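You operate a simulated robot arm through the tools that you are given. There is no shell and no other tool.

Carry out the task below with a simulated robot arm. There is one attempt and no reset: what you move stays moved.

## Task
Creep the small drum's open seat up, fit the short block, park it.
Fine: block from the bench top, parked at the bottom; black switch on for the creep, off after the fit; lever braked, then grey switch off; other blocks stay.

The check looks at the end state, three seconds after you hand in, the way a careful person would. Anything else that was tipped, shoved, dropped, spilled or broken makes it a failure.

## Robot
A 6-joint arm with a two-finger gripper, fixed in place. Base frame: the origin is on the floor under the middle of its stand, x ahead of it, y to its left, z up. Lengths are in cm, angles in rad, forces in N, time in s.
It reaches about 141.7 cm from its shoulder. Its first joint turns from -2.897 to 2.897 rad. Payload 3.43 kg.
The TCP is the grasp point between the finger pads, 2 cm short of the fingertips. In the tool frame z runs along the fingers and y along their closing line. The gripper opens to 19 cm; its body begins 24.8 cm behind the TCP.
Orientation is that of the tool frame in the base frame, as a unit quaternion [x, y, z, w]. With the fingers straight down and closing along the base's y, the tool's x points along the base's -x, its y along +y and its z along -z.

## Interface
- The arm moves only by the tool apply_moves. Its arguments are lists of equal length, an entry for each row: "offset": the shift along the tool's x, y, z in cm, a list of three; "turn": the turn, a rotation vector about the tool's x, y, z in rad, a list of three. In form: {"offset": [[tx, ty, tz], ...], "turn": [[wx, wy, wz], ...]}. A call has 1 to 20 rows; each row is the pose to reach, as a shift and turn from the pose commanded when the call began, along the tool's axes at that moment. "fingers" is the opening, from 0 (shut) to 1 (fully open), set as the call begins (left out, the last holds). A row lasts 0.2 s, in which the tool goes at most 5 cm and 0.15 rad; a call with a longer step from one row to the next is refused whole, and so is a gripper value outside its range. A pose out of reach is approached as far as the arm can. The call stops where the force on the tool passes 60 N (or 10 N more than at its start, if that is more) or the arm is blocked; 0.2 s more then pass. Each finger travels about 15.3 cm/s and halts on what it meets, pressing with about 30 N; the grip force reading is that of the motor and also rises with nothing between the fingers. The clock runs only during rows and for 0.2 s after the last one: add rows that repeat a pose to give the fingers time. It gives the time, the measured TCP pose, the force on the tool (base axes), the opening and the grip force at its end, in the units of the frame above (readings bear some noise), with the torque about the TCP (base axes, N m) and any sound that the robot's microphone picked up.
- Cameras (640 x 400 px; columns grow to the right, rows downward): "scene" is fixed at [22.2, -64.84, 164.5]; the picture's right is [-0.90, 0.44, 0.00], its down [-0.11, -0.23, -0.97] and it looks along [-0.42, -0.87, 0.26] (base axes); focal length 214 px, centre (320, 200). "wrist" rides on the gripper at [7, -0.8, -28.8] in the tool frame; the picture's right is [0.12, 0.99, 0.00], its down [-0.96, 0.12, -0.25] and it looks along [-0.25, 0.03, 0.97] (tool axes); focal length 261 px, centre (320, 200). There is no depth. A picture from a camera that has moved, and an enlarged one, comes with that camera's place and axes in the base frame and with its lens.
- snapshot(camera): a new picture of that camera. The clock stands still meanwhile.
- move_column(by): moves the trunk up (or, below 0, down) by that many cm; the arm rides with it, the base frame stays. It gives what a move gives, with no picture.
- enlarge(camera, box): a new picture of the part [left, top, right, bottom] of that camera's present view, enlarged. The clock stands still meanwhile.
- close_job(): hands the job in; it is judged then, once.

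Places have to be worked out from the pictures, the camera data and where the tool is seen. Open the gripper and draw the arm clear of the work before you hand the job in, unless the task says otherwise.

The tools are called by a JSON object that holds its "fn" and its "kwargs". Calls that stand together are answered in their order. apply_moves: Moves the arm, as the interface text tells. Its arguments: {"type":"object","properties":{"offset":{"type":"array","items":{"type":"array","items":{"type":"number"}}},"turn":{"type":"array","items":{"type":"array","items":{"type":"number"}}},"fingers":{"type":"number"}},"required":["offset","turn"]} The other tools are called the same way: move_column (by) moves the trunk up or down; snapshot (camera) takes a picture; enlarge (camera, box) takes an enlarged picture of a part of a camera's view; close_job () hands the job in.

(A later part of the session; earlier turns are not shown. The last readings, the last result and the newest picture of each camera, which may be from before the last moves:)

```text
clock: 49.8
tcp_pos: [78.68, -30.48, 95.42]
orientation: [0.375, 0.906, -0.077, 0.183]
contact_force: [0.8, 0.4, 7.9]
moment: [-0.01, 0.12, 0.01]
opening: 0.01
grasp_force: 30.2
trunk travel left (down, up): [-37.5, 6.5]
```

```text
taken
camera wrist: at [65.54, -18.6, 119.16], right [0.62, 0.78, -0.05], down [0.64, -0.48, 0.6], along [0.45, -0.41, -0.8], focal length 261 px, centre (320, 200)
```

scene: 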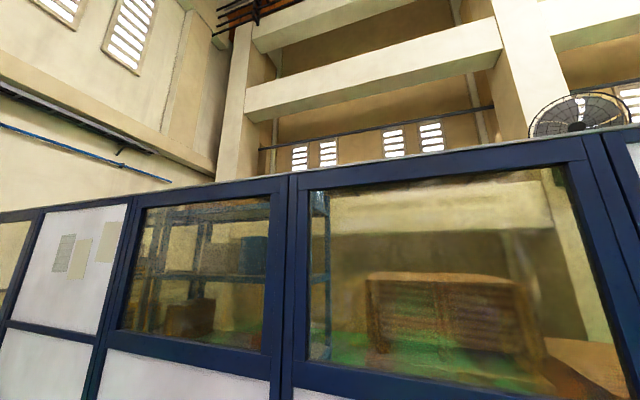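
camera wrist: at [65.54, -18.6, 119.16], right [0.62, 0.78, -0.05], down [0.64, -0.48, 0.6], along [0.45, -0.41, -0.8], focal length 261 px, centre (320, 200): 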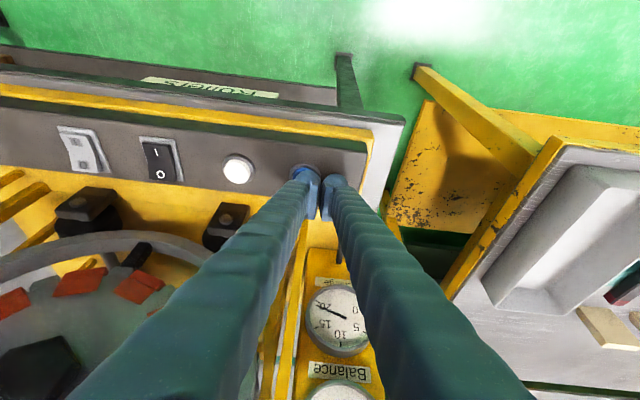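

Refused for step size; nothing moved. I'll lift straight up first with fingers still closed.

{"fn": "apply_moves", "kwargs": {"offset": [[-1.17, 0, -2.76], [-2.3, 0, -5.5], [-2.5, -3, -8.5], [-2.0, -6, -11.5], [-1, -9, -14.5], [0, -12, -17.5], [0, -12, -17.5]], "turn": [[0, 0, 0], [0, 0, 0], [0, 0, 0], [0, 0, 0], [0, 0, 0], [0, 0, 0], [0, 0, 0]]}}

{"fn": "snapshot", "kwargs": {"camera": "wrist"}}

```text
clock: 51.4
tcp_pos: [65.37, -34.13, 111.62]
orientation: [0.375, 0.906, -0.077, 0.181]
contact_force: [0.7, 0.1, -0.4]
moment: [-0.02, 0.07, 0.0]
opening: 0.01
grasp_force: 29.5
trunk travel left (down, up): [-37.5, 6.5]
```

```text
taken
camera wrist: at [52.2, -22.15, 135.33], right [0.62, 0.78, -0.05], down [0.64, -0.48, 0.6], along [0.44, -0.41, -0.8], focal length 261 px, centre (320, 200)
```

wrist: 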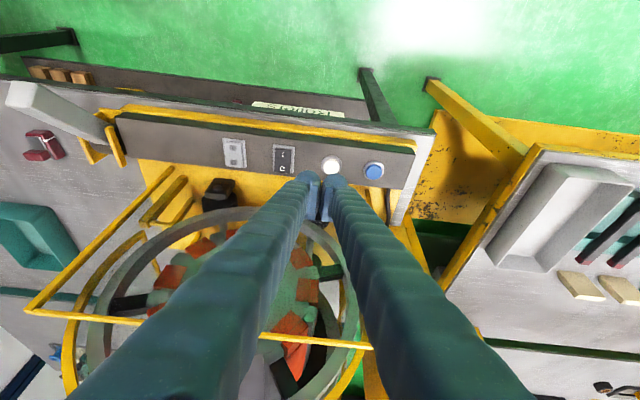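

Now I'll back off to the front-view position and open the fingers for an unobstructed look.

{"fn": "apply_moves", "kwargs": {"offset": [[0.9, -0.9, -3.7], [1.8, -1.7, -7.4], [2.8, -2.6, -11.1], [3.7, -3.4, -14.9], [4.6, -4.3, -18.6], [5.54, -5.16, -22.3], [5.54, -5.16, -22.3], [5.54, -5.16, -22.3]], "turn": [[0, 0, 0], [0, 0, 0], [0, -0.05, 0], [0, -0.1, 0], [0, -0.15, 0], [0, -0.2, 0], [0, -0.2, 0], [0, -0.2, 0]], "fingers": 1}}

{"fn": "snapshot", "kwargs": {"camera": "wrist"}}

{"fn": "enlarge", "kwargs": {"camera": "wrist", "box": [210, 150, 410, 340]}}

```text
clock: 53.2
tcp_pos: [51.66, -27.93, 129.95]
orientation: [0.366, 0.883, -0.113, 0.273]
contact_force: [0.1, -0.5, 0.4]
moment: [0.02, -0.05, 0.08]
opening: 19.0
grasp_force: 0.1
trunk travel left (down, up): [-37.5, 6.5]
```

```text
taken
camera wrist: at [35.43, -13.0, 149.68], right [0.63, 0.77, -0.07], down [0.55, -0.38, 0.75], along [0.55, -0.51, -0.66], focal length 261 px, centre (320, 200)
```

wrist: 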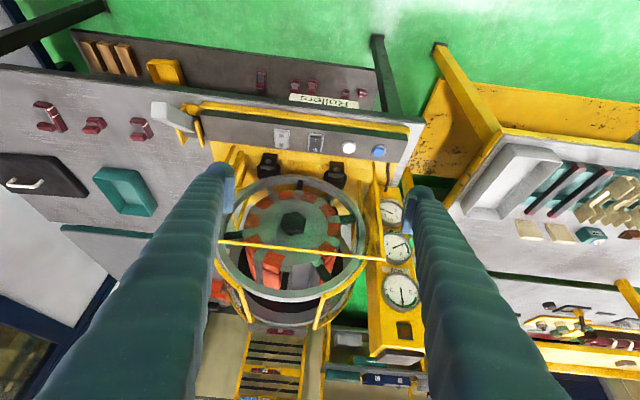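

```text
2.11 times, centred on (310, 245) of wrist
camera zoom: at [35.43, -13.0, 149.68], right [0.63, 0.77, -0.07], down [0.55, -0.38, 0.75], along [0.55, -0.51, -0.66], focal length 549 px, centre (341, 105)
```

zoom: 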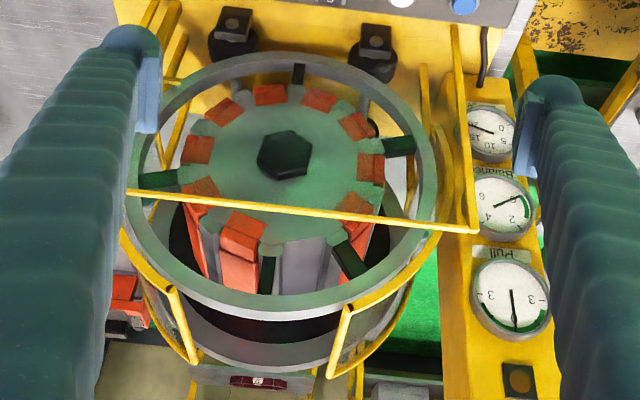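

Working out the tab positions on the plate plane: the axis is at p≈12, z≈112.3, and the open seat is 18° from vertical on the +p side; it needs ~3 s more of blue. I'll close the fingers and return to hover over blue.

{"fn": "apply_moves", "kwargs": {"offset": [[0, 1.7, 3.7], [0, 3.5, 7.5], [0, 5.2, 11.2], [0, 6.9, 15], [0, 8.7, 18.7], [0, 10.4, 22.4], [0, 12.1, 26.2], [0.1, 13.8, 29.9], [0.1, 15.6, 33.6], [0.18, 17.3, 37.4], [0.18, 17.3, 37.4]], "turn": [[0, 0.02, 0], [0, 0.04, 0], [0, 0.06, 0], [0, 0.08, 0], [0, 0.1, 0], [0, 0.12, 0], [0, 0.14, 0], [0, 0.16, 0], [0, 0.18, 0], [0, 0.2, 0], [0, 0.2, 0]], "fingers": 0}}

{"fn": "enlarge", "kwargs": {"camera": "wrist", "box": [260, 130, 400, 230]}}

```text
clock: 55.6
tcp_pos: [79.04, -30.61, 98.91]
orientation: [0.375, 0.906, -0.076, 0.183]
contact_force: [-0.4, 0.0, 0.4]
moment: [0.01, -0.03, 0.05]
opening: 0.0
grasp_force: 29.8
trunk travel left (down, up): [-37.5, 6.5]
```

```text
4.00 times, centred on (330, 180) of wrist
camera zoom: at [65.95, -18.65, 122.6], right [0.62, 0.78, -0.05], down [0.64, -0.48, 0.6], along [0.45, -0.41, -0.8], focal length 1043 px, centre (280, 280)
```

zoom: 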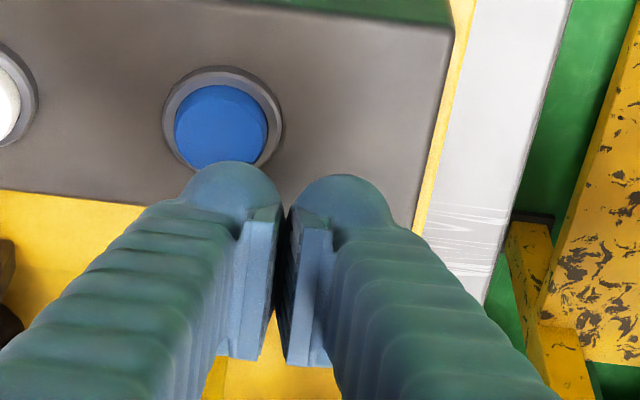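

Aligned. I'll press blue, hold about 2.4 s, and release in the same call.

{"fn": "apply_moves", "kwargs": {"offset": [[0.8, -0.1, 1.5], [1.45, -0.2, 2.6], [1.67, -0.21, 3.04], [1.67, -0.21, 3.04], [1.67, -0.21, 3.04], [1.67, -0.21, 3.04], [1.67, -0.21, 3.04], [1.67, -0.21, 3.04], [1.67, -0.21, 3.04], [1.67, -0.21, 3.04], [1.67, -0.21, 3.04], [1.67, -0.21, 3.04], [1.67, -0.21, 3.04], [1.67, -0.21, 3.04], [0.9, -0.2, 1.2], [0.3, -0.2, -0.2]], "turn": [[0, 0, 0], [0, 0, 0], [0, 0, 0], [0, 0, 0], [0, 0, 0], [0, 0, 0], [0, 0, 0], [0, 0, 0], [0, 0, 0], [0, 0, 0], [0, 0, 0], [0, 0, 0], [0, 0, 0], [0, 0, 0], [0, 0, 0], [0, 0, 0]]}}

{"fn": "snapshot", "kwargs": {"camera": "wrist"}}

```text
clock: 59.0
tcp_pos: [78.63, -30.53, 99.01]
orientation: [0.375, 0.906, -0.077, 0.182]
contact_force: [-0.2, 0.1, 0.1]
moment: [0.0, -0.02, -0.03]
opening: 0.0
grasp_force: 29.9
trunk travel left (down, up): [-37.5, 6.5]
heard: click
```

```text
taken
camera wrist: at [65.56, -18.63, 122.73], right [0.62, 0.78, -0.05], down [0.64, -0.48, 0.6], along [0.45, -0.41, -0.8], focal length 261 px, centre (320, 200)
```

wrist: 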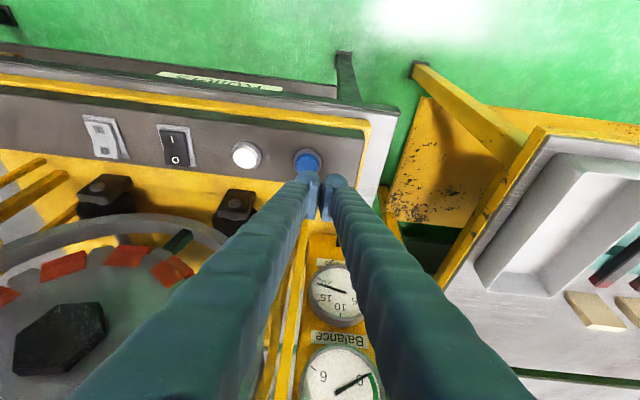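

I'll enlarge the drum's visible part to compute the seat angle.

{"fn": "enlarge", "kwargs": {"camera": "wrist", "box": [0, 220, 220, 400]}}

```text
2.22 times, centred on (110, 310) of wrist
camera zoom: at [65.56, -18.63, 122.73], right [0.62, 0.78, -0.05], down [0.64, -0.48, 0.6], along [0.45, -0.41, -0.8], focal length 579 px, centre (787, -44)
```

zoom: 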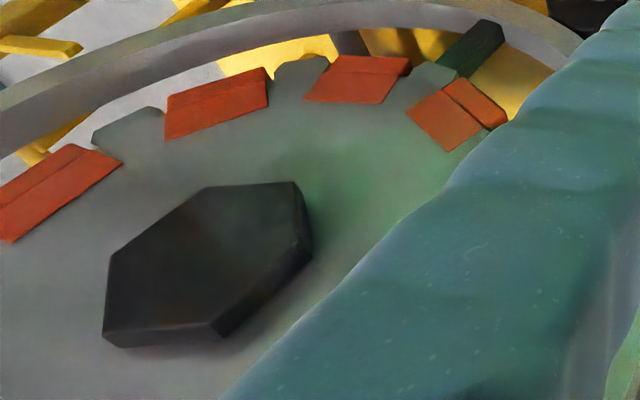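

Using the four visible tabs, the open seat is now about 5° short of vertical. I'll press blue for roughly 1 s more.

{"fn": "apply_moves", "kwargs": {"offset": [[0.6, 0, 1.4], [1.15, 0, 2.75], [1.37, 0, 3.24], [1.37, 0, 3.24], [1.37, 0, 3.24], [1.37, 0, 3.24], [1.37, 0, 3.24], [0.6, 0, 1.4], [0, 0, 0]], "turn": [[0, 0, 0], [0, 0, 0], [0, 0, 0], [0, 0, 0], [0, 0, 0], [0, 0, 0], [0, 0, 0], [0, 0, 0], [0, 0, 0]]}}

{"fn": "enlarge", "kwargs": {"camera": "wrist", "box": [0, 220, 220, 400]}}

```text
clock: 61.0
tcp_pos: [78.59, -30.51, 99.15]
orientation: [0.375, 0.906, -0.077, 0.182]
contact_force: [0.7, -0.1, 1.1]
moment: [0.0, -0.03, 0.0]
opening: 0.0
grasp_force: 29.8
trunk travel left (down, up): [-37.5, 6.5]
heard: click
```

```text
2.22 times, centred on (110, 310) of wrist
camera zoom: at [65.57, -18.74, 122.76], right [0.62, 0.78, -0.05], down [0.64, -0.48, 0.6], along [0.45, -0.41, -0.8], focal length 579 px, centre (787, -44)
```

zoom: 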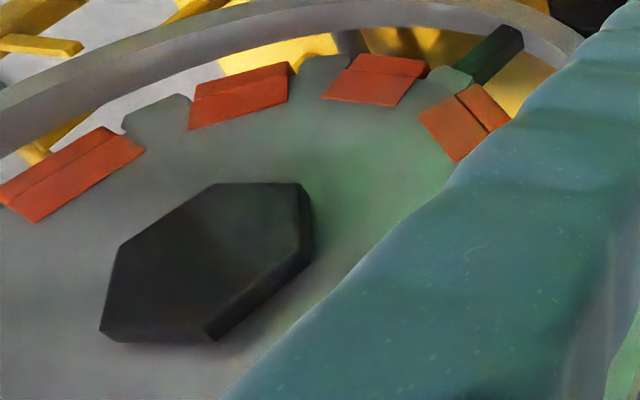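

All four tabs agree: the open seat is now within about 1° of the top. I'll lift clear and go above the drum with fingers open to inspect the seat from the top.

{"fn": "apply_moves", "kwargs": {"offset": [[-1.7, 0, -4], [-3.4, 0, -8], [-5, 0, -12], [-6.7, 0, -16], [-8.4, 0, -20], [-10.1, 0, -23.9], [-10.1, -3.7, -26.6], [-11.4, -7.4, -29.3], [-12.6, -11.1, -32], [-13.9, -14.7, -34.7], [-15.2, -16.5, -37.5], [-17.7, -18.4, -40.2], [-17.7, -18.4, -40.2]], "turn": [[0, 0, 0], [0, 0, 0], [0, 0, 0], [0, 0, 0], [0, 0, 0], [0, 0, 0], [0, 0.07, 0], [0, 0.14, 0], [0, 0.2, 0], [0, 0.27, 0], [0, 0.33, 0], [0, 0.4, 0], [0, 0.4, 0]]}}

{"fn": "apply_moves", "kwargs": {"offset": [[0, 0, 0], [0, 0, 0], [0, 0, 0], [0, 0, 0]], "turn": [[0, 0, 0], [0, 0, 0], [0, 0, 0], [0, 0, 0]], "fingers": 1}}

{"fn": "snapshot", "kwargs": {"camera": "wrist"}}

```text
clock: 63.8
tcp_pos: [66.09, -43.86, 143.02]
orientation: [0.382, 0.924, -0.001, 0.0]
contact_force: [-0.7, 0.1, -0.2]
moment: [-0.03, -0.09, 0.0]
opening: 0.0
grasp_force: 29.6
trunk travel left (down, up): [-37.5, 6.5]
```

```text
clock: 64.8
tcp_pos: [66.2, -43.97, 142.71]
orientation: [0.381, 0.924, -0.001, -0.002]
contact_force: [0.1, 1.1, -0.7]
moment: [-0.08, 0.0, -0.01]
opening: 18.97
grasp_force: 0.0
trunk travel left (down, up): [-37.5, 6.5]
```

```text
taken
camera wrist: at [60.77, -39.49, 171.56], right [0.62, 0.79, 0.0], down [0.76, -0.6, 0.25], along [0.19, -0.15, -0.97], focal length 261 px, centre (320, 200)
```

wrist: 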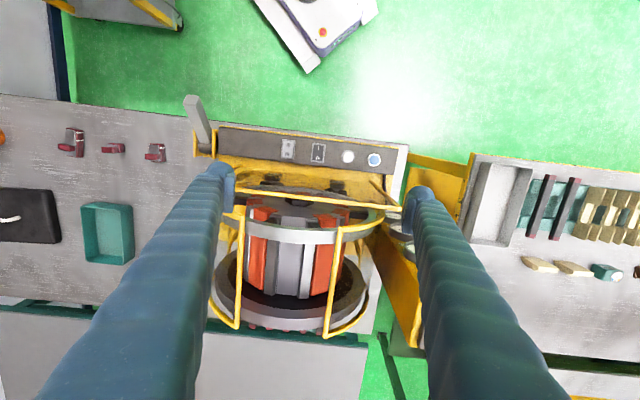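

{"fn": "enlarge", "kwargs": {"camera": "wrist", "box": [210, 170, 390, 340]}}

{"fn": "enlarge", "kwargs": {"camera": "wrist", "box": [255, 195, 345, 310]}}

```text
2.35 times, centred on (300, 255) of wrist
camera zoom: at [60.77, -39.49, 171.56], right [0.62, 0.79, 0.0], down [0.76, -0.6, 0.25], along [0.19, -0.15, -0.97], focal length 613 px, centre (367, 71)
```

zoom: 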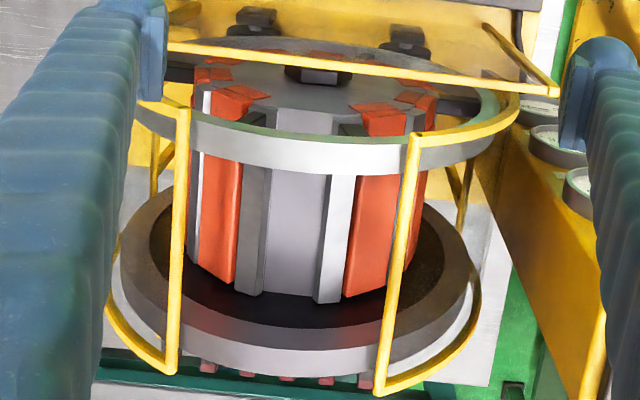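

```text
3.48 times, centred on (300, 252) of wrist
camera zoom: at [60.77, -39.49, 171.56], right [0.62, 0.79, 0.0], down [0.76, -0.6, 0.25], along [0.19, -0.15, -0.97], focal length 907 px, centre (390, 17)
```

zoom: 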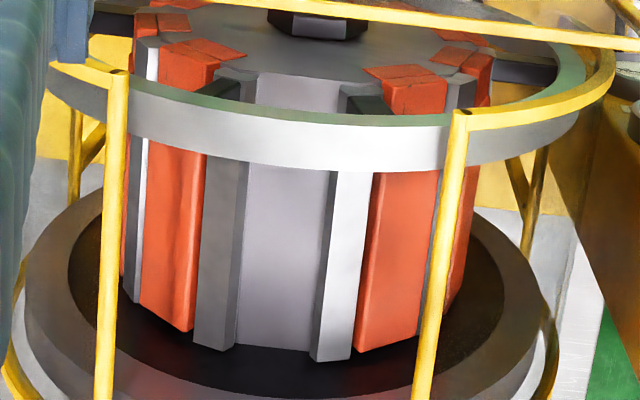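

The open seat is now at the top: a ~4.75 cm wide channel with a floor near z≈123 between two teeth, reachable from above between the wings. Now I'll go above the short block on the bench for a close look.

{"fn": "apply_moves", "kwargs": {"offset": [[-0.36, -4.06, 1.4], [-0.73, -8.1, 2.8], [-1.1, -12.2, 4.2], [-1.45, -16.2, 5.7], [-1.8, -20.3, 7.1], [-2.2, -24.3, 8.5], [-2.5, -28.4, 9.9], [-2.9, -32.5, 11.3], [-3.3, -36.5, 12.8], [-3.6, -40.6, 14.2], [-4, -44.6, 15.6], [-4.35, -48.7, 17], [-4.7, -52.7, 18.4], [-5.1, -56.8, 19.9], [-5.4, -60.8, 21.3], [-5.8, -64.9, 22.7], [-5.8, -64.9, 22.7]], "turn": [[0, 0, 0], [0, 0, 0], [0, 0, 0], [0, 0, 0], [0, 0, 0], [0, 0, 0], [0, 0, 0], [0, 0, 0], [0, 0, 0], [0, 0, 0], [0, 0, 0], [0, 0, 0], [0, 0, 0], [0, 0, 0], [0, 0, 0], [0, 0, 0], [0, 0, 0]]}}

{"fn": "snapshot", "kwargs": {"camera": "wrist"}}

```text
clock: 68.4
tcp_pos: [24.31, -94.06, 120.47]
orientation: [0.382, 0.924, -0.001, -0.001]
contact_force: [0.7, -1.1, 0.3]
moment: [0.01, 0.04, 0.0]
opening: 19.02
grasp_force: 0.1
trunk travel left (down, up): [-37.5, 6.5]
```

```text
taken
camera wrist: at [18.77, -89.7, 149.1], right [0.62, 0.79, 0.0], down [0.76, -0.6, 0.25], along [0.19, -0.15, -0.97], focal length 261 px, centre (320, 200)
```

wrist: 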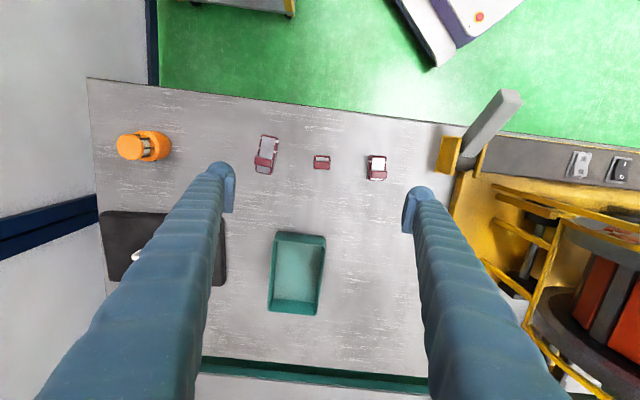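

{"fn": "enlarge", "kwargs": {"camera": "wrist", "box": [245, 125, 400, 195]}}

{"fn": "enlarge", "kwargs": {"camera": "wrist", "box": [300, 145, 342, 178]}}

```text
4.13 times, centred on (322, 160) of wrist
camera zoom: at [18.77, -89.7, 149.1], right [0.62, 0.79, 0.0], down [0.76, -0.6, 0.25], along [0.19, -0.15, -0.97], focal length 1076 px, centre (310, 365)
```

zoom: 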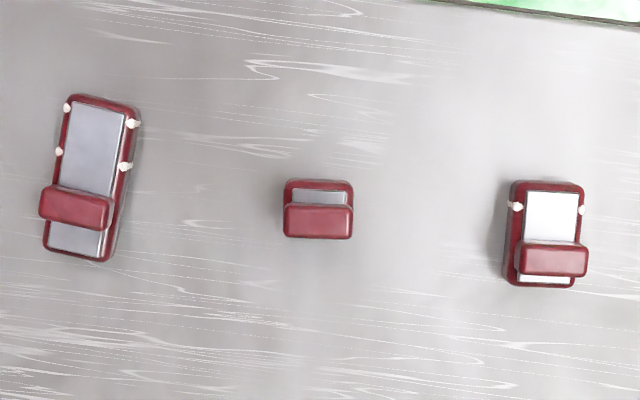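

```text
12.12 times, centred on (321, 162) of wrist
camera zoom: at [18.77, -89.7, 149.1], right [0.62, 0.79, 0.0], down [0.76, -0.6, 0.25], along [0.19, -0.15, -0.97], focal length 3159 px, centre (308, 667)
```

zoom: 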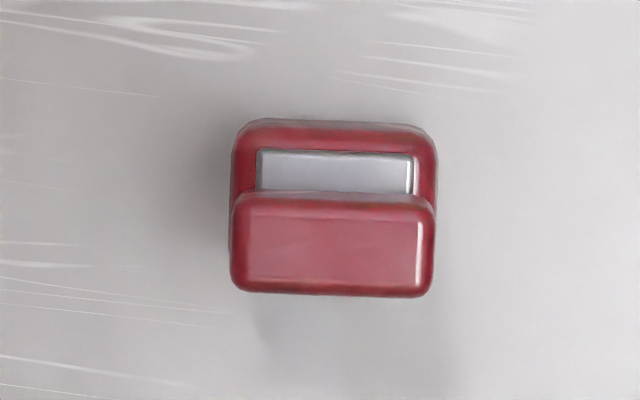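

The short block is clear: base ≈4.0 cm wide, grip ≈3.8×1.7 cm centred near (24.7, −93.7), rotated about 4.5° from the tool's y. I'll align, partly open the fingers to ~7 cm and descend to z=105.

{"fn": "apply_moves", "kwargs": {"offset": [[0, 0.2, 4], [0, 0.4, 8], [0, 0.54, 12], [-0.03, 0.54, 15], [-0.03, 0.54, 15]], "turn": [[0, 0, -0.03], [0, 0, -0.06], [0, 0, -0.079], [0, 0, -0.079], [0, 0, -0.079]], "fingers": 0.37}}

{"fn": "snapshot", "kwargs": {"camera": "wrist"}}

{"fn": "enlarge", "kwargs": {"camera": "wrist", "box": [270, 135, 370, 205]}}

```text
clock: 69.6
tcp_pos: [24.72, -93.94, 105.4]
orientation: [0.346, 0.938, -0.001, -0.001]
contact_force: [0.2, -0.1, 0.7]
moment: [0.0, 0.0, -0.01]
opening: 7.04
grasp_force: 0.0
trunk travel left (down, up): [-37.5, 6.5]
```

```text
taken
camera wrist: at [18.91, -89.98, 134.08], right [0.55, 0.83, 0.0], down [0.81, -0.54, 0.25], along [0.2, -0.14, -0.97], focal length 261 px, centre (320, 200)
```

wrist: 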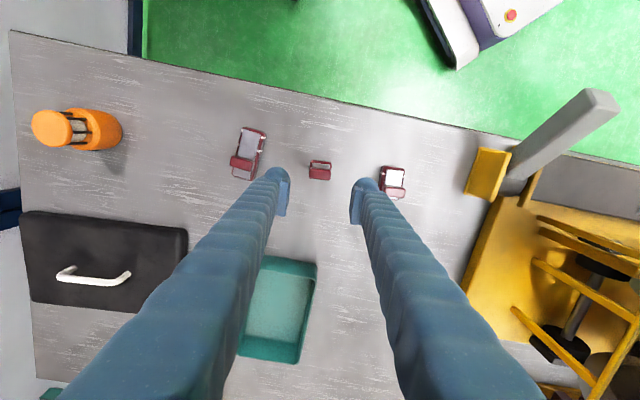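

```text
5.71 times, centred on (320, 170) of wrist
camera zoom: at [18.91, -89.98, 134.08], right [0.55, 0.83, 0.0], down [0.81, -0.54, 0.25], along [0.2, -0.14, -0.97], focal length 1489 px, centre (320, 371)
```

zoom: 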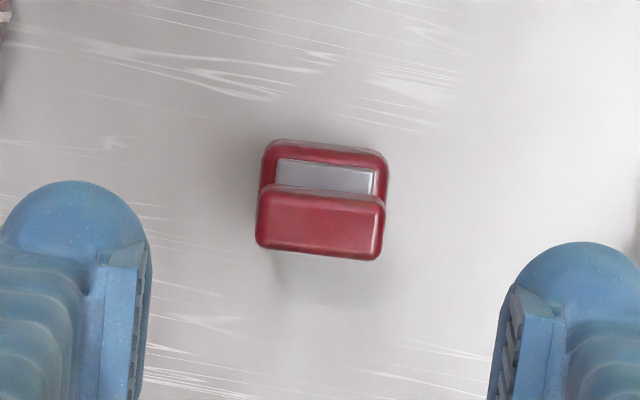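

The tool is aligned with the block (edges parallel, grip centred between the fingers). I'll descend to TCP z≈92.5 with the fingers straddling.

{"fn": "apply_moves", "kwargs": {"offset": [[0, 0, 4], [0, 0, 8], [0, 0, 11], [0, 0, 12.9], [0, 0, 12.9]], "turn": [[0, 0, 0], [0, 0, 0], [0, 0, 0], [0, 0, 0], [0, 0, 0]]}}

{"fn": "enlarge", "kwargs": {"camera": "wrist", "box": [250, 140, 390, 230]}}

```text
clock: 70.8
tcp_pos: [24.55, -93.79, 92.38]
orientation: [0.345, 0.939, -0.001, -0.002]
contact_force: [-0.4, -0.5, -0.3]
moment: [0.01, 0.01, 0.03]
opening: 7.02
grasp_force: 0.0
trunk travel left (down, up): [-37.5, 6.5]
```

```text
4.44 times, centred on (320, 185) of wrist
camera zoom: at [18.78, -89.94, 121.11], right [0.55, 0.83, 0.0], down [0.81, -0.54, 0.25], along [0.2, -0.14, -0.97], focal length 1158 px, centre (320, 267)
```

zoom: 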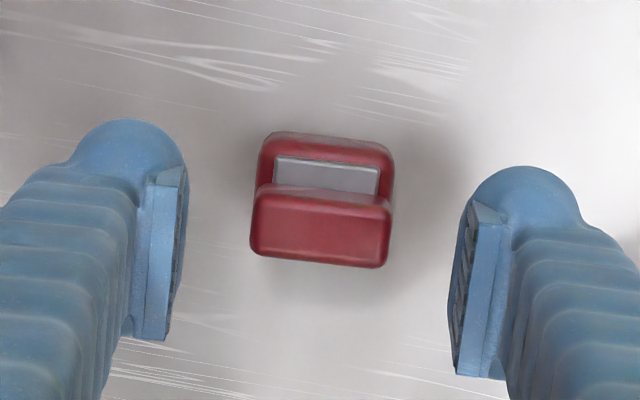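

Centred well. I'll descend slowly to find the bench surface by light contact.

{"fn": "apply_moves", "kwargs": {"offset": [[0, 0, 1], [0, 0, 2], [0, 0, 3], [0, 0, 3.3], [0, 0, 3.6], [0, 0, 3.6]], "turn": [[0, 0, 0], [0, 0, 0], [0, 0, 0], [0, 0, 0], [0, 0, 0], [0, 0, 0]]}}

{"fn": "enlarge", "kwargs": {"camera": "wrist", "box": [250, 140, 390, 230]}}

```text
clock: 72.2
tcp_pos: [24.74, -93.81, 88.96]
orientation: [0.345, 0.939, -0.001, -0.001]
contact_force: [-0.4, -0.6, 0.9]
moment: [0.0, -0.02, 0.0]
opening: 7.04
grasp_force: 0.1
trunk travel left (down, up): [-37.5, 6.5]
```

```text
4.44 times, centred on (320, 185) of wrist
camera zoom: at [18.92, -89.87, 117.62], right [0.55, 0.83, 0.0], down [0.81, -0.54, 0.25], along [0.2, -0.14, -0.97], focal length 1158 px, centre (320, 267)
```

zoom: 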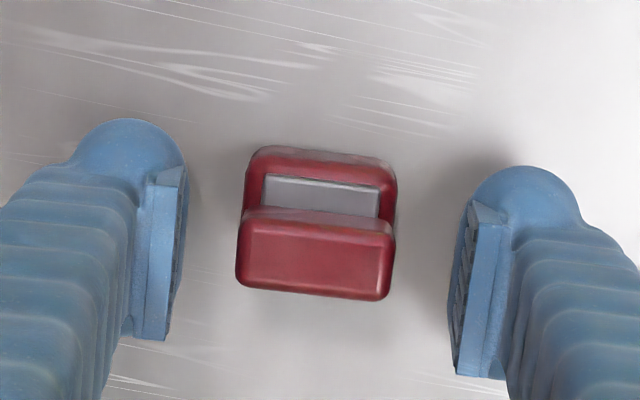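

No contact yet at 88.96. Continuing in 0.2 cm rows.

{"fn": "apply_moves", "kwargs": {"offset": [[0, 0, 0.25], [0, 0, 0.5], [0, 0, 0.7], [0, 0, 0.9], [0, 0, 0.9]], "turn": [[0, 0, 0], [0, 0, 0], [0, 0, 0], [0, 0, 0], [0, 0, 0]]}}

```text
clock: 73.4
tcp_pos: [24.71, -93.84, 88.04]
orientation: [0.345, 0.939, -0.001, -0.001]
contact_force: [-0.8, -0.2, 0.1]
moment: [-0.02, 0.0, -0.02]
opening: 7.0
grasp_force: 0.0
trunk travel left (down, up): [-37.5, 6.5]
```

Still free at 88.04. Another 0.8 cm in fine rows.

{"fn": "apply_moves", "kwargs": {"offset": [[0, 0, 0.2], [0, 0, 0.4], [0, 0, 0.6], [0, 0, 0.8], [0, 0, 0.8]], "turn": [[0, 0, 0], [0, 0, 0], [0, 0, 0], [0, 0, 0], [0, 0, 0]]}}

{"fn": "enlarge", "kwargs": {"camera": "wrist", "box": [250, 140, 390, 230]}}

```text
clock: 74.6
tcp_pos: [24.73, -93.86, 87.79]
orientation: [0.346, 0.938, -0.004, 0.002]
contact_force: [2.3, -1.5, 48.6]
moment: [1.11, -0.7, -0.2]
opening: 7.12
grasp_force: 12.0
trunk travel left (down, up): [-37.5, 6.5]
```

```text
4.44 times, centred on (320, 185) of wrist
camera zoom: at [18.72, -89.7, 116.55], right [0.55, 0.83, -0.01], down [0.81, -0.53, 0.25], along [0.21, -0.14, -0.97], focal length 1158 px, centre (320, 267)
```

zoom: 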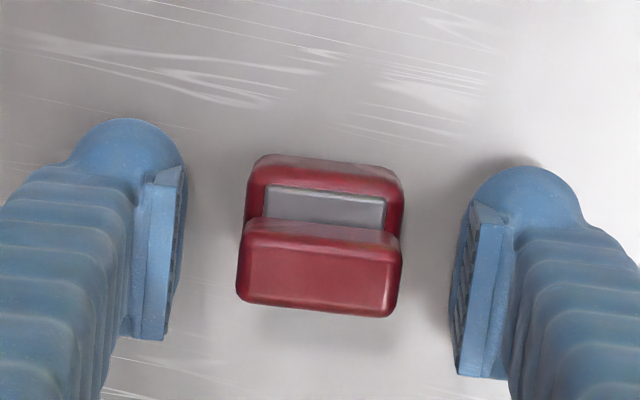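

The bench is at z≈85.8 (tips contact), block top ≈89.9 with the base ~2.3 cm and the grip lug ~1.7 cm tall. I'll raise so the fingertips straddle only the lug (TCP z≈90.5) and then close.

{"fn": "apply_moves", "kwargs": {"offset": [[0, 0, -1.5], [0, 0, -3.2], [0, 0, -3.2]], "turn": [[0, 0, 0], [0, 0, 0], [0, 0, 0]]}}

{"fn": "apply_moves", "kwargs": {"offset": [[0, 0, 0], [0, 0, 0], [0, 0, 0], [0, 0, 0]], "turn": [[0, 0, 0], [0, 0, 0], [0, 0, 0], [0, 0, 0]], "fingers": 0}}

{"fn": "enlarge", "kwargs": {"camera": "wrist", "box": [250, 140, 390, 230]}}

```text
clock: 75.4
tcp_pos: [24.86, -93.68, 90.45]
orientation: [0.345, 0.938, -0.001, -0.001]
contact_force: [-0.4, -0.5, 0.5]
moment: [-0.03, -0.01, -0.04]
opening: 7.01
grasp_force: 0.0
trunk travel left (down, up): [-37.5, 6.5]
```

```text
clock: 76.4
tcp_pos: [24.76, -93.73, 90.29]
orientation: [0.345, 0.939, -0.001, -0.001]
contact_force: [-0.6, 0.0, 0.6]
moment: [-0.01, 0.0, 0.04]
opening: 3.69
grasp_force: 30.1
trunk travel left (down, up): [-37.5, 6.5]
```

```text
4.44 times, centred on (320, 185) of wrist
camera zoom: at [18.94, -89.78, 119.1], right [0.55, 0.83, 0.0], down [0.81, -0.54, 0.25], along [0.2, -0.14, -0.97], focal length 1158 px, centre (320, 267)
```

zoom: 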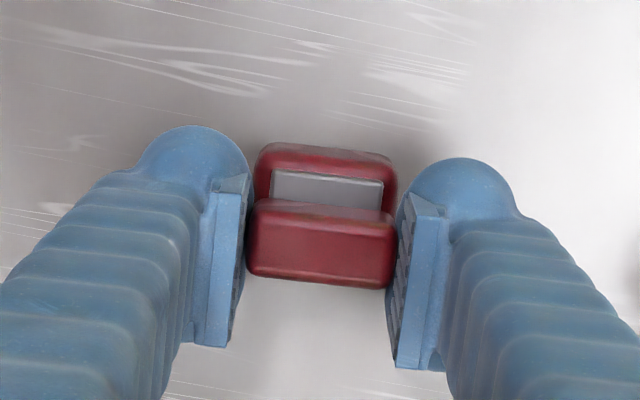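

Gripped at 3.69 cm with 30 N. I'll lift a few centimetres and check it holds level.

{"fn": "apply_moves", "kwargs": {"offset": [[0, 0, -0.5], [0, 0, -1.5], [0, 0, -3], [0, 0, -6], [0, 0, -6]], "turn": [[0, 0, 0], [0, 0, 0], [0, 0, 0], [0, 0, 0], [0, 0, 0]]}}

{"fn": "enlarge", "kwargs": {"camera": "wrist", "box": [250, 140, 390, 230]}}

{"fn": "snapshot", "kwargs": {"camera": "wrist"}}

```text
clock: 77.6
tcp_pos: [24.68, -93.58, 96.43]
orientation: [0.345, 0.939, -0.001, -0.002]
contact_force: [-0.2, -0.3, -2.6]
moment: [-0.09, -0.04, -0.02]
opening: 3.66
grasp_force: 29.8
trunk travel left (down, up): [-37.5, 6.5]
```

```text
4.44 times, centred on (320, 185) of wrist
camera zoom: at [18.81, -89.74, 125.11], right [0.55, 0.83, 0.0], down [0.81, -0.54, 0.24], along [0.2, -0.14, -0.97], focal length 1158 px, centre (320, 267)
```

zoom: 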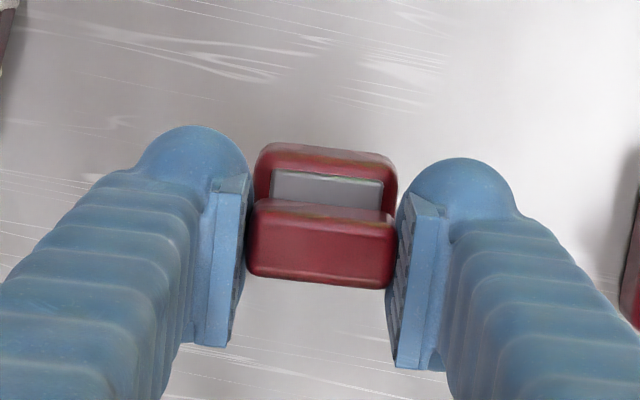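

```text
taken
camera wrist: at [18.81, -89.74, 125.11], right [0.55, 0.83, 0.0], down [0.81, -0.54, 0.24], along [0.2, -0.14, -0.97], focal length 261 px, centre (320, 200)
```

wrist: 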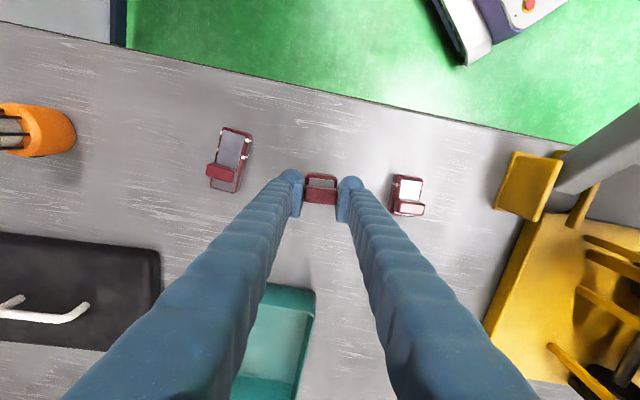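

The block is held level (~2.6 N weight). For reach over the drum I'll raise the trunk by 6 cm first.

{"fn": "move_column", "kwargs": {"by": 6}}

```text
clock: 78.6
tcp_pos: [24.64, -93.69, 102.36]
orientation: [0.345, 0.938, 0.0, 0.0]
contact_force: [-0.5, -0.1, -2.3]
moment: [0.03, -0.03, 0.03]
opening: 3.7
grasp_force: 30.0
trunk travel left (down, up): [-43.5, 0.5]
```

Now I'll lift and move inward to a safe height (TCP z≈137), restoring the 45° yaw so the block aligns with the drum axis.

{"fn": "apply_moves", "kwargs": {"offset": [[0, 0, -4.5], [0, 0.5, -9], [0, 2, -13.5], [-0.1, 4.2, -17.7], [-0.1, 6.5, -21.5], [-0.2, 8.8, -25], [-0.2, 11.1, -28.5], [-0.3, 13.4, -31.8], [-0.33, 15.65, -34.6], [-0.33, 15.65, -34.6]], "turn": [[0, 0, 0], [0, 0, 0], [0, 0, 0.02], [0, 0, 0.03], [0, 0, 0.04], [0, 0, 0.05], [0, 0, 0.06], [0, 0, 0.07], [0, 0, 0.0807], [0, 0, 0.0807]]}}

{"fn": "enlarge", "kwargs": {"camera": "wrist", "box": [250, 140, 390, 230]}}

```text
clock: 80.8
tcp_pos: [34.8, -81.97, 137.02]
orientation: [0.383, 0.924, -0.001, -0.002]
contact_force: [0.3, -0.5, -2.5]
moment: [0.0, 0.01, -0.01]
opening: 3.69
grasp_force: 29.9
trunk travel left (down, up): [-43.5, 0.5]
```

```text
4.44 times, centred on (320, 185) of wrist
camera zoom: at [29.33, -77.73, 165.7], right [0.62, 0.79, 0.0], down [0.76, -0.6, 0.25], along [0.19, -0.15, -0.97], focal length 1158 px, centre (320, 267)
```

zoom: 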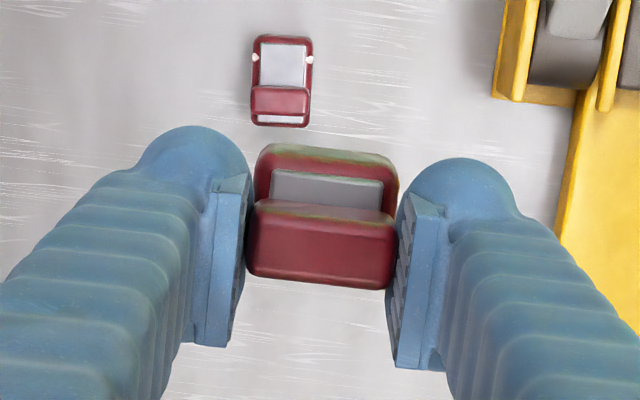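

Holding steady. I'll travel over the left wing to hover above the seat at TCP z≈138.

{"fn": "apply_moves", "kwargs": {"offset": [[-1.1, 4.3, -1], [-2.2, 8.7, -1], [-3.3, 13, -1], [-4.4, 17.3, -1], [-5.5, 21.6, -1], [-6.6, 25.9, -1], [-7.7, 30.2, -1], [-8.8, 34.4, -1], [-9.9, 38.4, -1], [-10.9, 42, -1], [-11.9, 45.3, -1], [-11.9, 45.3, -1]], "turn": [[0, 0, 0], [0, 0, 0], [0, 0, 0], [0, 0, 0], [0, 0, 0], [0, 0, 0], [0, 0, 0], [0, 0, 0], [0, 0, 0], [0, 0, 0], [0, 0, 0], [0, 0, 0]]}}

{"fn": "snapshot", "kwargs": {"camera": "wrist"}}

{"fn": "enlarge", "kwargs": {"camera": "wrist", "box": [230, 120, 410, 250]}}

```text
clock: 83.4
tcp_pos: [75.44, -58.47, 138.19]
orientation: [0.384, 0.924, -0.001, 0.0]
contact_force: [-0.7, 0.2, -1.8]
moment: [-0.01, -0.18, -0.03]
opening: 3.67
grasp_force: 30.5
trunk travel left (down, up): [-43.5, 0.5]
```

```text
taken
camera wrist: at [69.92, -54.07, 166.84], right [0.62, 0.79, 0.0], down [0.76, -0.6, 0.25], along [0.19, -0.15, -0.97], focal length 261 px, centre (320, 200)
```

wrist: 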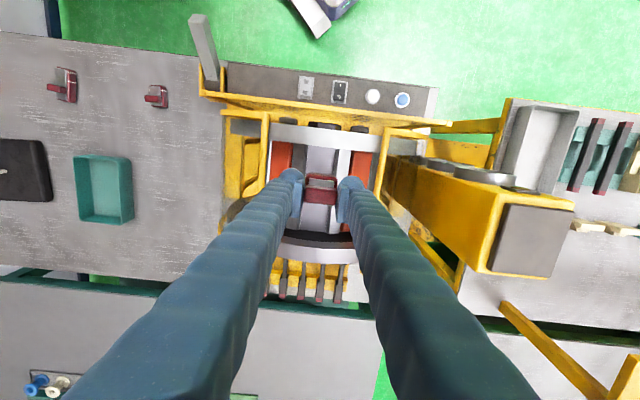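

```text
3.08 times, centred on (320, 185) of wrist
camera zoom: at [69.92, -54.07, 166.84], right [0.62, 0.79, 0.0], down [0.76, -0.6, 0.25], along [0.19, -0.15, -0.97], focal length 802 px, centre (320, 246)
```

zoom: 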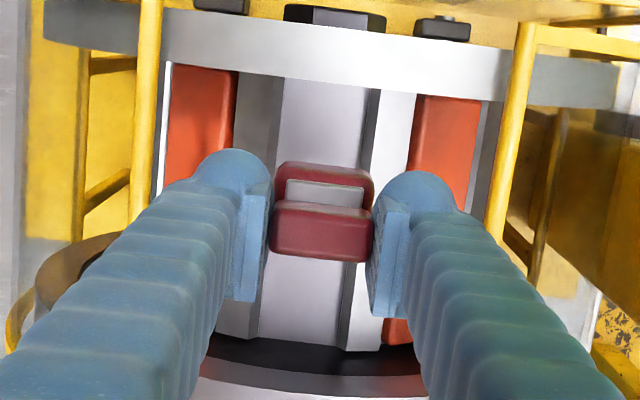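

The block hangs right over the open seat: seat edges compute to p≈9.64–14.3 (centre ≈11.97) and the TCP is at p=12.0, so it's well centred and parallel. I'll take one closer look at the seat edges before lowering.

{"fn": "enlarge", "kwargs": {"camera": "wrist", "box": [285, 130, 355, 175]}}

{"fn": "enlarge", "kwargs": {"camera": "wrist", "box": [280, 165, 360, 245]}}

```text
8.89 times, centred on (320, 152) of wrist
camera zoom: at [69.92, -54.07, 166.84], right [0.62, 0.79, 0.0], down [0.76, -0.6, 0.25], along [0.19, -0.15, -0.97], focal length 2317 px, centre (320, 622)
```

zoom: 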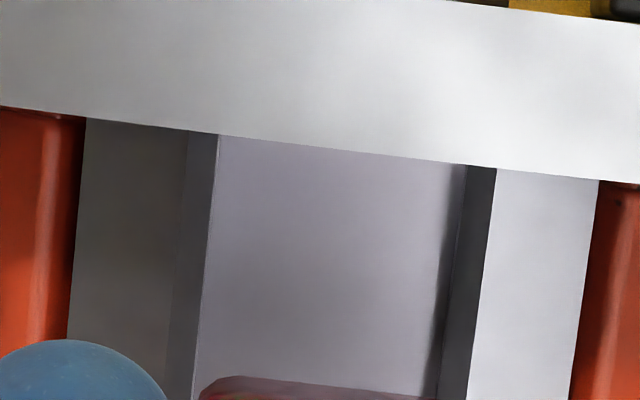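

```text
5.00 times, centred on (320, 205) of wrist
camera zoom: at [69.92, -54.07, 166.84], right [0.62, 0.79, 0.0], down [0.76, -0.6, 0.25], along [0.19, -0.15, -0.97], focal length 1303 px, centre (320, 175)
```

zoom: 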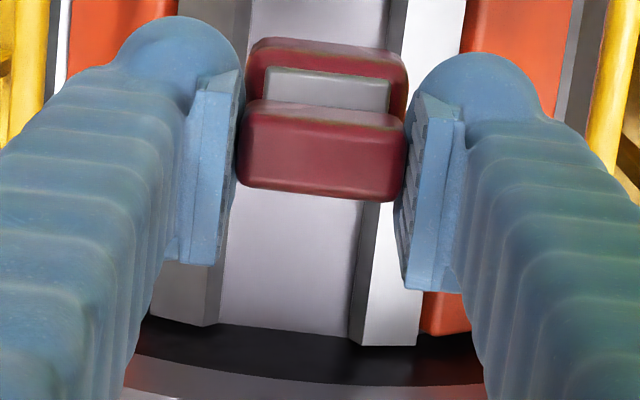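

The seat is slightly tapered: ~4.5 cm wide at the floor (centre p≈11.86) and ~5.4 cm at the top, so the 4.0 cm base fits. I'll shift 0.12 cm and lower to just at tooth-top level.

{"fn": "apply_moves", "kwargs": {"offset": [[0, -0.1, 2], [0, -0.12, 4], [0, -0.12, 6], [0, -0.12, 7.5], [0, -0.12, 8.5], [0, -0.12, 8.5]], "turn": [[0, 0, 0], [0, 0, 0], [0, 0, 0], [0, 0, 0], [0, 0, 0], [0, 0, 0]]}}

{"fn": "enlarge", "kwargs": {"camera": "wrist", "box": [250, 130, 390, 230]}}

```text
clock: 84.8
tcp_pos: [75.56, -58.43, 129.38]
orientation: [0.383, 0.924, 0.0, -0.001]
contact_force: [-0.2, 0.0, -2.8]
moment: [-0.01, -0.08, 0.01]
opening: 3.69
grasp_force: 29.1
trunk travel left (down, up): [-43.5, 0.5]
```

```text
4.00 times, centred on (320, 180) of wrist
camera zoom: at [70.08, -54.07, 158.04], right [0.62, 0.79, 0.0], down [0.76, -0.6, 0.25], along [0.19, -0.15, -0.97], focal length 1043 px, centre (320, 280)
```

zoom: 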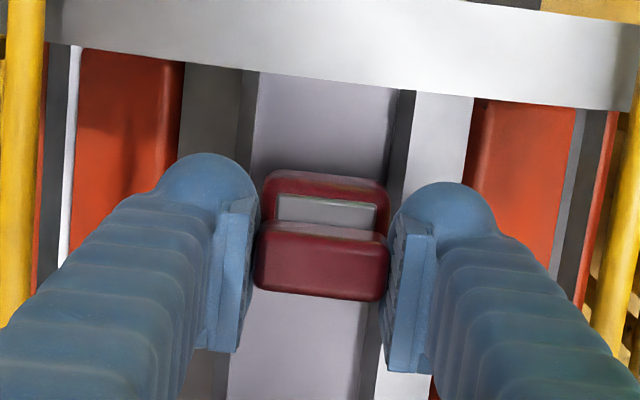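

Block centre computes to p≈12.14 versus seat 11.95, so I'll shift −0.2 along p and lower slowly into the seat.

{"fn": "apply_moves", "kwargs": {"offset": [[0, -0.2, 0], [0, -0.2, 0.5], [0, -0.2, 1.0], [0, -0.2, 1.4], [0, -0.2, 1.4]], "turn": [[0, 0, 0], [0, 0, 0], [0, 0, 0], [0, 0, 0], [0, 0, 0]]}}

{"fn": "enlarge", "kwargs": {"camera": "wrist", "box": [250, 130, 390, 230]}}

```text
clock: 86.0
tcp_pos: [75.43, -58.56, 127.95]
orientation: [0.382, 0.924, 0.0, -0.001]
contact_force: [-0.2, 0.2, -2.7]
moment: [-0.03, 0.0, -0.01]
opening: 3.69
grasp_force: 30.1
trunk travel left (down, up): [-43.5, 0.5]
```

```text
4.00 times, centred on (320, 180) of wrist
camera zoom: at [69.94, -54.25, 156.62], right [0.62, 0.79, 0.0], down [0.76, -0.6, 0.25], along [0.19, -0.15, -0.97], focal length 1043 px, centre (320, 280)
```

zoom: 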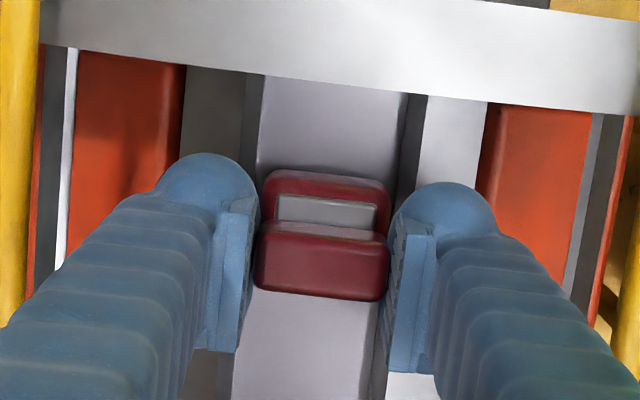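

The base is entering the seat centrally. I'll continue down in small steps until I feel the floor.

{"fn": "apply_moves", "kwargs": {"offset": [[0, 0, 0.2], [0, 0, 0.4], [0, 0, 0.6], [0, 0, 0.8], [0, 0, 0.8]], "turn": [[0, 0, 0], [0, 0, 0], [0, 0, 0], [0, 0, 0], [0, 0, 0]]}}

{"fn": "enlarge", "kwargs": {"camera": "wrist", "box": [250, 130, 390, 230]}}

```text
clock: 87.2
tcp_pos: [75.37, -58.6, 127.48]
orientation: [0.383, 0.924, -0.001, 0.001]
contact_force: [2.2, -3.6, 23.5]
moment: [-0.04, -0.01, -0.02]
opening: 3.73
grasp_force: 30.1
trunk travel left (down, up): [-43.5, 0.5]
```

```text
4.00 times, centred on (320, 180) of wrist
camera zoom: at [69.81, -54.15, 156.15], right [0.62, 0.79, 0.0], down [0.76, -0.6, 0.25], along [0.2, -0.16, -0.97], focal length 1043 px, centre (320, 280)
```

zoom: 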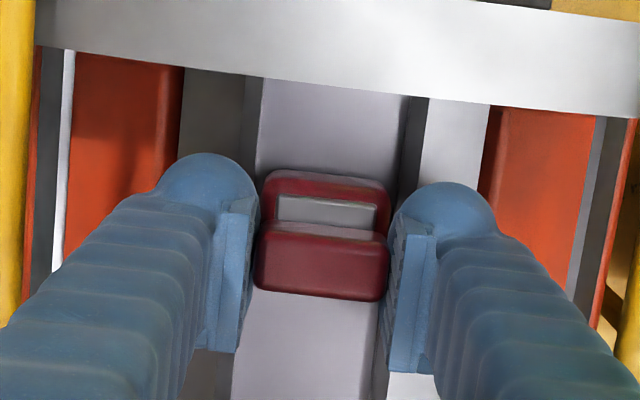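

Contact of ~26 N at block-bottom height 122.9, matching the floor estimate: the block is on the seat floor. I'll do a gentle tug test to see whether the seat holds it.

{"fn": "apply_moves", "kwargs": {"offset": [[0, 0, -0.3], [0, 0, -0.6], [0, 0, -0.6]], "turn": [[0, 0, 0], [0, 0, 0], [0, 0, 0]]}}

```text
clock: 88.0
tcp_pos: [75.49, -58.68, 127.46]
orientation: [0.383, 0.924, 0.0, -0.002]
contact_force: [8.4, -6.6, -4.0]
moment: [-0.27, -0.38, 0.0]
opening: 3.69
grasp_force: 30.0
trunk travel left (down, up): [-43.5, 0.5]
```

Some resistance shows (lateral ~10 N, slight downward pull). I'll raise another 0.4 cm to see more clearly.

{"fn": "apply_moves", "kwargs": {"offset": [[0, 0, -0.2], [0, 0, -0.4], [0, 0, -0.4]], "turn": [[0, 0, 0], [0, 0, 0], [0, 0, 0]]}}

{"fn": "enlarge", "kwargs": {"camera": "wrist", "box": [250, 130, 390, 230]}}

```text
clock: 88.8
tcp_pos: [75.45, -58.48, 128.0]
orientation: [0.383, 0.924, 0.0, -0.003]
contact_force: [-3.0, 2.3, -21.7]
moment: [0.07, 0.06, -0.02]
opening: 3.72
grasp_force: 30.2
trunk travel left (down, up): [-43.5, 0.5]
```

```text
4.00 times, centred on (320, 180) of wrist
camera zoom: at [69.96, -54.23, 156.66], right [0.62, 0.79, 0.0], down [0.76, -0.6, 0.24], along [0.19, -0.15, -0.97], focal length 1043 px, centre (320, 280)
```

zoom: 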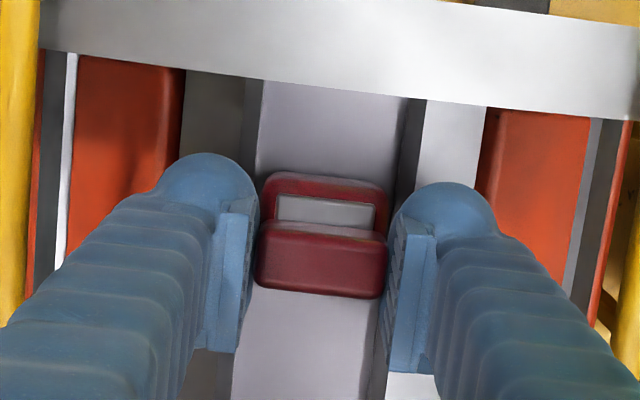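

The seat pulls the block down with ~20 N (magnetic hold), so it will stay when inverted. I'll relax downward slightly and open the fingers just enough (~6.5 cm) to release without touching the wings.

{"fn": "apply_moves", "kwargs": {"offset": [[0, 0, 0.3], [0, 0, 0.5], [0, 0, 0.5]], "turn": [[0, 0, 0], [0, 0, 0], [0, 0, 0]]}}

{"fn": "apply_moves", "kwargs": {"offset": [[0, 0, 0], [0, 0, 0], [0, 0, 0]], "turn": [[0, 0, 0], [0, 0, 0], [0, 0, 0]], "fingers": 0.34}}

{"fn": "enlarge", "kwargs": {"camera": "wrist", "box": [250, 130, 390, 230]}}

```text
clock: 89.6
tcp_pos: [75.29, -58.49, 127.96]
orientation: [0.383, 0.924, -0.001, 0.001]
contact_force: [-6.8, 7.1, 8.8]
moment: [0.42, 0.4, 0.02]
opening: 3.7
grasp_force: 30.1
trunk travel left (down, up): [-43.5, 0.5]
```

```text
clock: 90.4
tcp_pos: [75.36, -58.52, 127.67]
orientation: [0.382, 0.924, 0.0, -0.001]
contact_force: [-0.4, -0.1, 0.9]
moment: [0.0, -0.03, 0.0]
opening: 6.44
grasp_force: 0.0
trunk travel left (down, up): [-43.5, 0.5]
```

```text
4.00 times, centred on (320, 180) of wrist
camera zoom: at [69.88, -54.19, 156.36], right [0.62, 0.79, 0.0], down [0.76, -0.6, 0.25], along [0.19, -0.15, -0.97], focal length 1043 px, centre (320, 280)
```

zoom: 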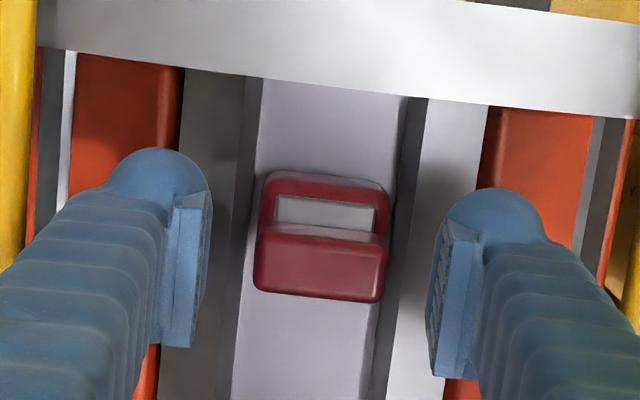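

Released and the block stays in the seat. I'll raise straight up and look at it.

{"fn": "apply_moves", "kwargs": {"offset": [[0, 0, -1], [0, 0, -3], [0, 0, -6], [0, 0, -9], [0, 0, -11], [0, 0, -11]], "turn": [[0, 0, 0], [0, 0, 0], [0, 0, 0], [0, 0, 0], [0, 0, 0], [0, 0, 0]]}}

{"fn": "snapshot", "kwargs": {"camera": "wrist"}}

{"fn": "enlarge", "kwargs": {"camera": "wrist", "box": [250, 120, 390, 250]}}

```text
clock: 91.8
tcp_pos: [75.56, -58.48, 138.62]
orientation: [0.383, 0.924, 0.0, -0.001]
contact_force: [0.4, 0.6, -0.4]
moment: [0.05, -0.02, 0.01]
opening: 6.47
grasp_force: 0.0
trunk travel left (down, up): [-43.5, 0.5]
```

```text
taken
camera wrist: at [69.95, -54.19, 167.3], right [0.62, 0.79, 0.0], down [0.76, -0.6, 0.25], along [0.19, -0.15, -0.97], focal length 261 px, centre (320, 200)
```

wrist: 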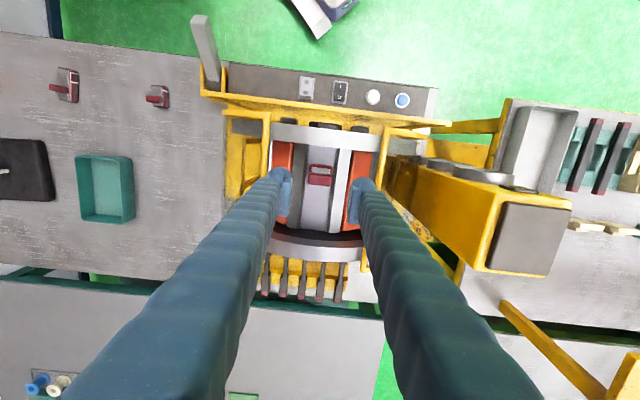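

```text
3.08 times, centred on (320, 185) of wrist
camera zoom: at [69.95, -54.19, 167.3], right [0.62, 0.79, 0.0], down [0.76, -0.6, 0.25], along [0.19, -0.15, -0.97], focal length 802 px, centre (320, 246)
```

zoom: 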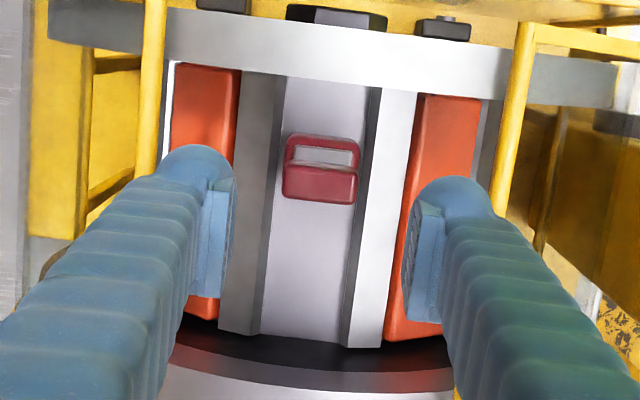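

The block sits squarely in the seat. Now I'll close the fingers and go back over the panel, tilted toward the robot, to switch black off.

{"fn": "apply_moves", "kwargs": {"offset": [[4.2, 0.6, 0.5], [8.5, 1.2, 1.5], [12.7, 1.8, 2.8], [17, 2.4, 4.5], [21.2, 3, 6.5], [25.5, 3.5, 8.6], [25.5, 3.5, 8.6]], "turn": [[0, -0.05, 0], [0, -0.12, 0], [0, -0.19, 0], [0, -0.26, 0], [0, -0.33, 0], [0, -0.4, 0], [0, -0.4, 0]], "fingers": 0}}

{"fn": "snapshot", "kwargs": {"camera": "wrist"}}

```text
clock: 93.4
tcp_pos: [59.96, -37.91, 129.83]
orientation: [0.376, 0.905, -0.077, 0.182]
contact_force: [-0.1, -0.4, 0.2]
moment: [0.04, 0.08, -0.03]
opening: 0.0
grasp_force: 29.8
trunk travel left (down, up): [-43.5, 0.5]
```

```text
taken
camera wrist: at [46.82, -26.04, 153.57], right [0.62, 0.78, -0.05], down [0.64, -0.48, 0.6], along [0.44, -0.41, -0.8], focal length 261 px, centre (320, 200)
```

wrist: 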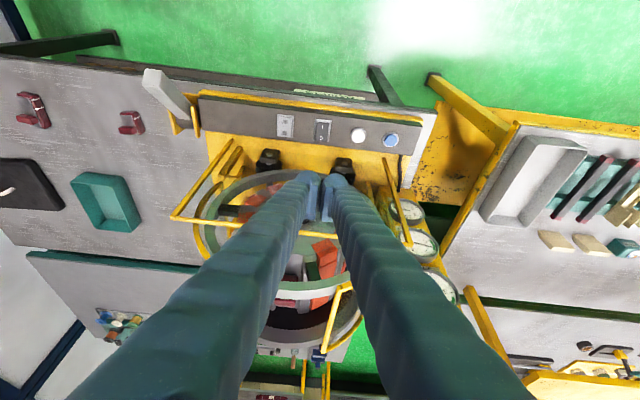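

Now I'll descend to hover above the black rocker's O end (drum side).

{"fn": "apply_moves", "kwargs": {"offset": [[0.4, 0.15, 4.5], [0.8, 0.3, 9], [1.1, 0.4, 13.5], [1.5, 0.6, 18], [1.9, 0.7, 22.5], [2.3, 0.9, 27], [2.63, 1.01, 31.3], [2.63, 1.01, 31.3]], "turn": [[0, 0, 0], [0, 0, 0], [0, 0, 0], [0, 0, 0], [0, 0, 0], [0, 0, 0], [0, 0, 0], [0, 0, 0]]}}

{"fn": "enlarge", "kwargs": {"camera": "wrist", "box": [260, 130, 400, 230]}}

```text
clock: 95.2
tcp_pos: [67.2, -44.2, 100.37]
orientation: [0.375, 0.905, -0.077, 0.183]
contact_force: [-1.1, 0.2, -0.1]
moment: [-0.01, -0.06, 0.01]
opening: 0.02
grasp_force: 30.0
trunk travel left (down, up): [-43.5, 0.5]
```

```text
4.00 times, centred on (330, 180) of wrist
camera zoom: at [53.99, -32.25, 124.07], right [0.62, 0.78, -0.05], down [0.64, -0.48, 0.6], along [0.45, -0.41, -0.8], focal length 1043 px, centre (280, 280)
```

zoom: 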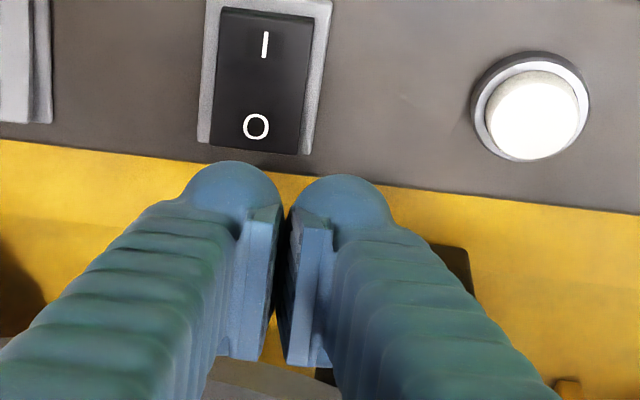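

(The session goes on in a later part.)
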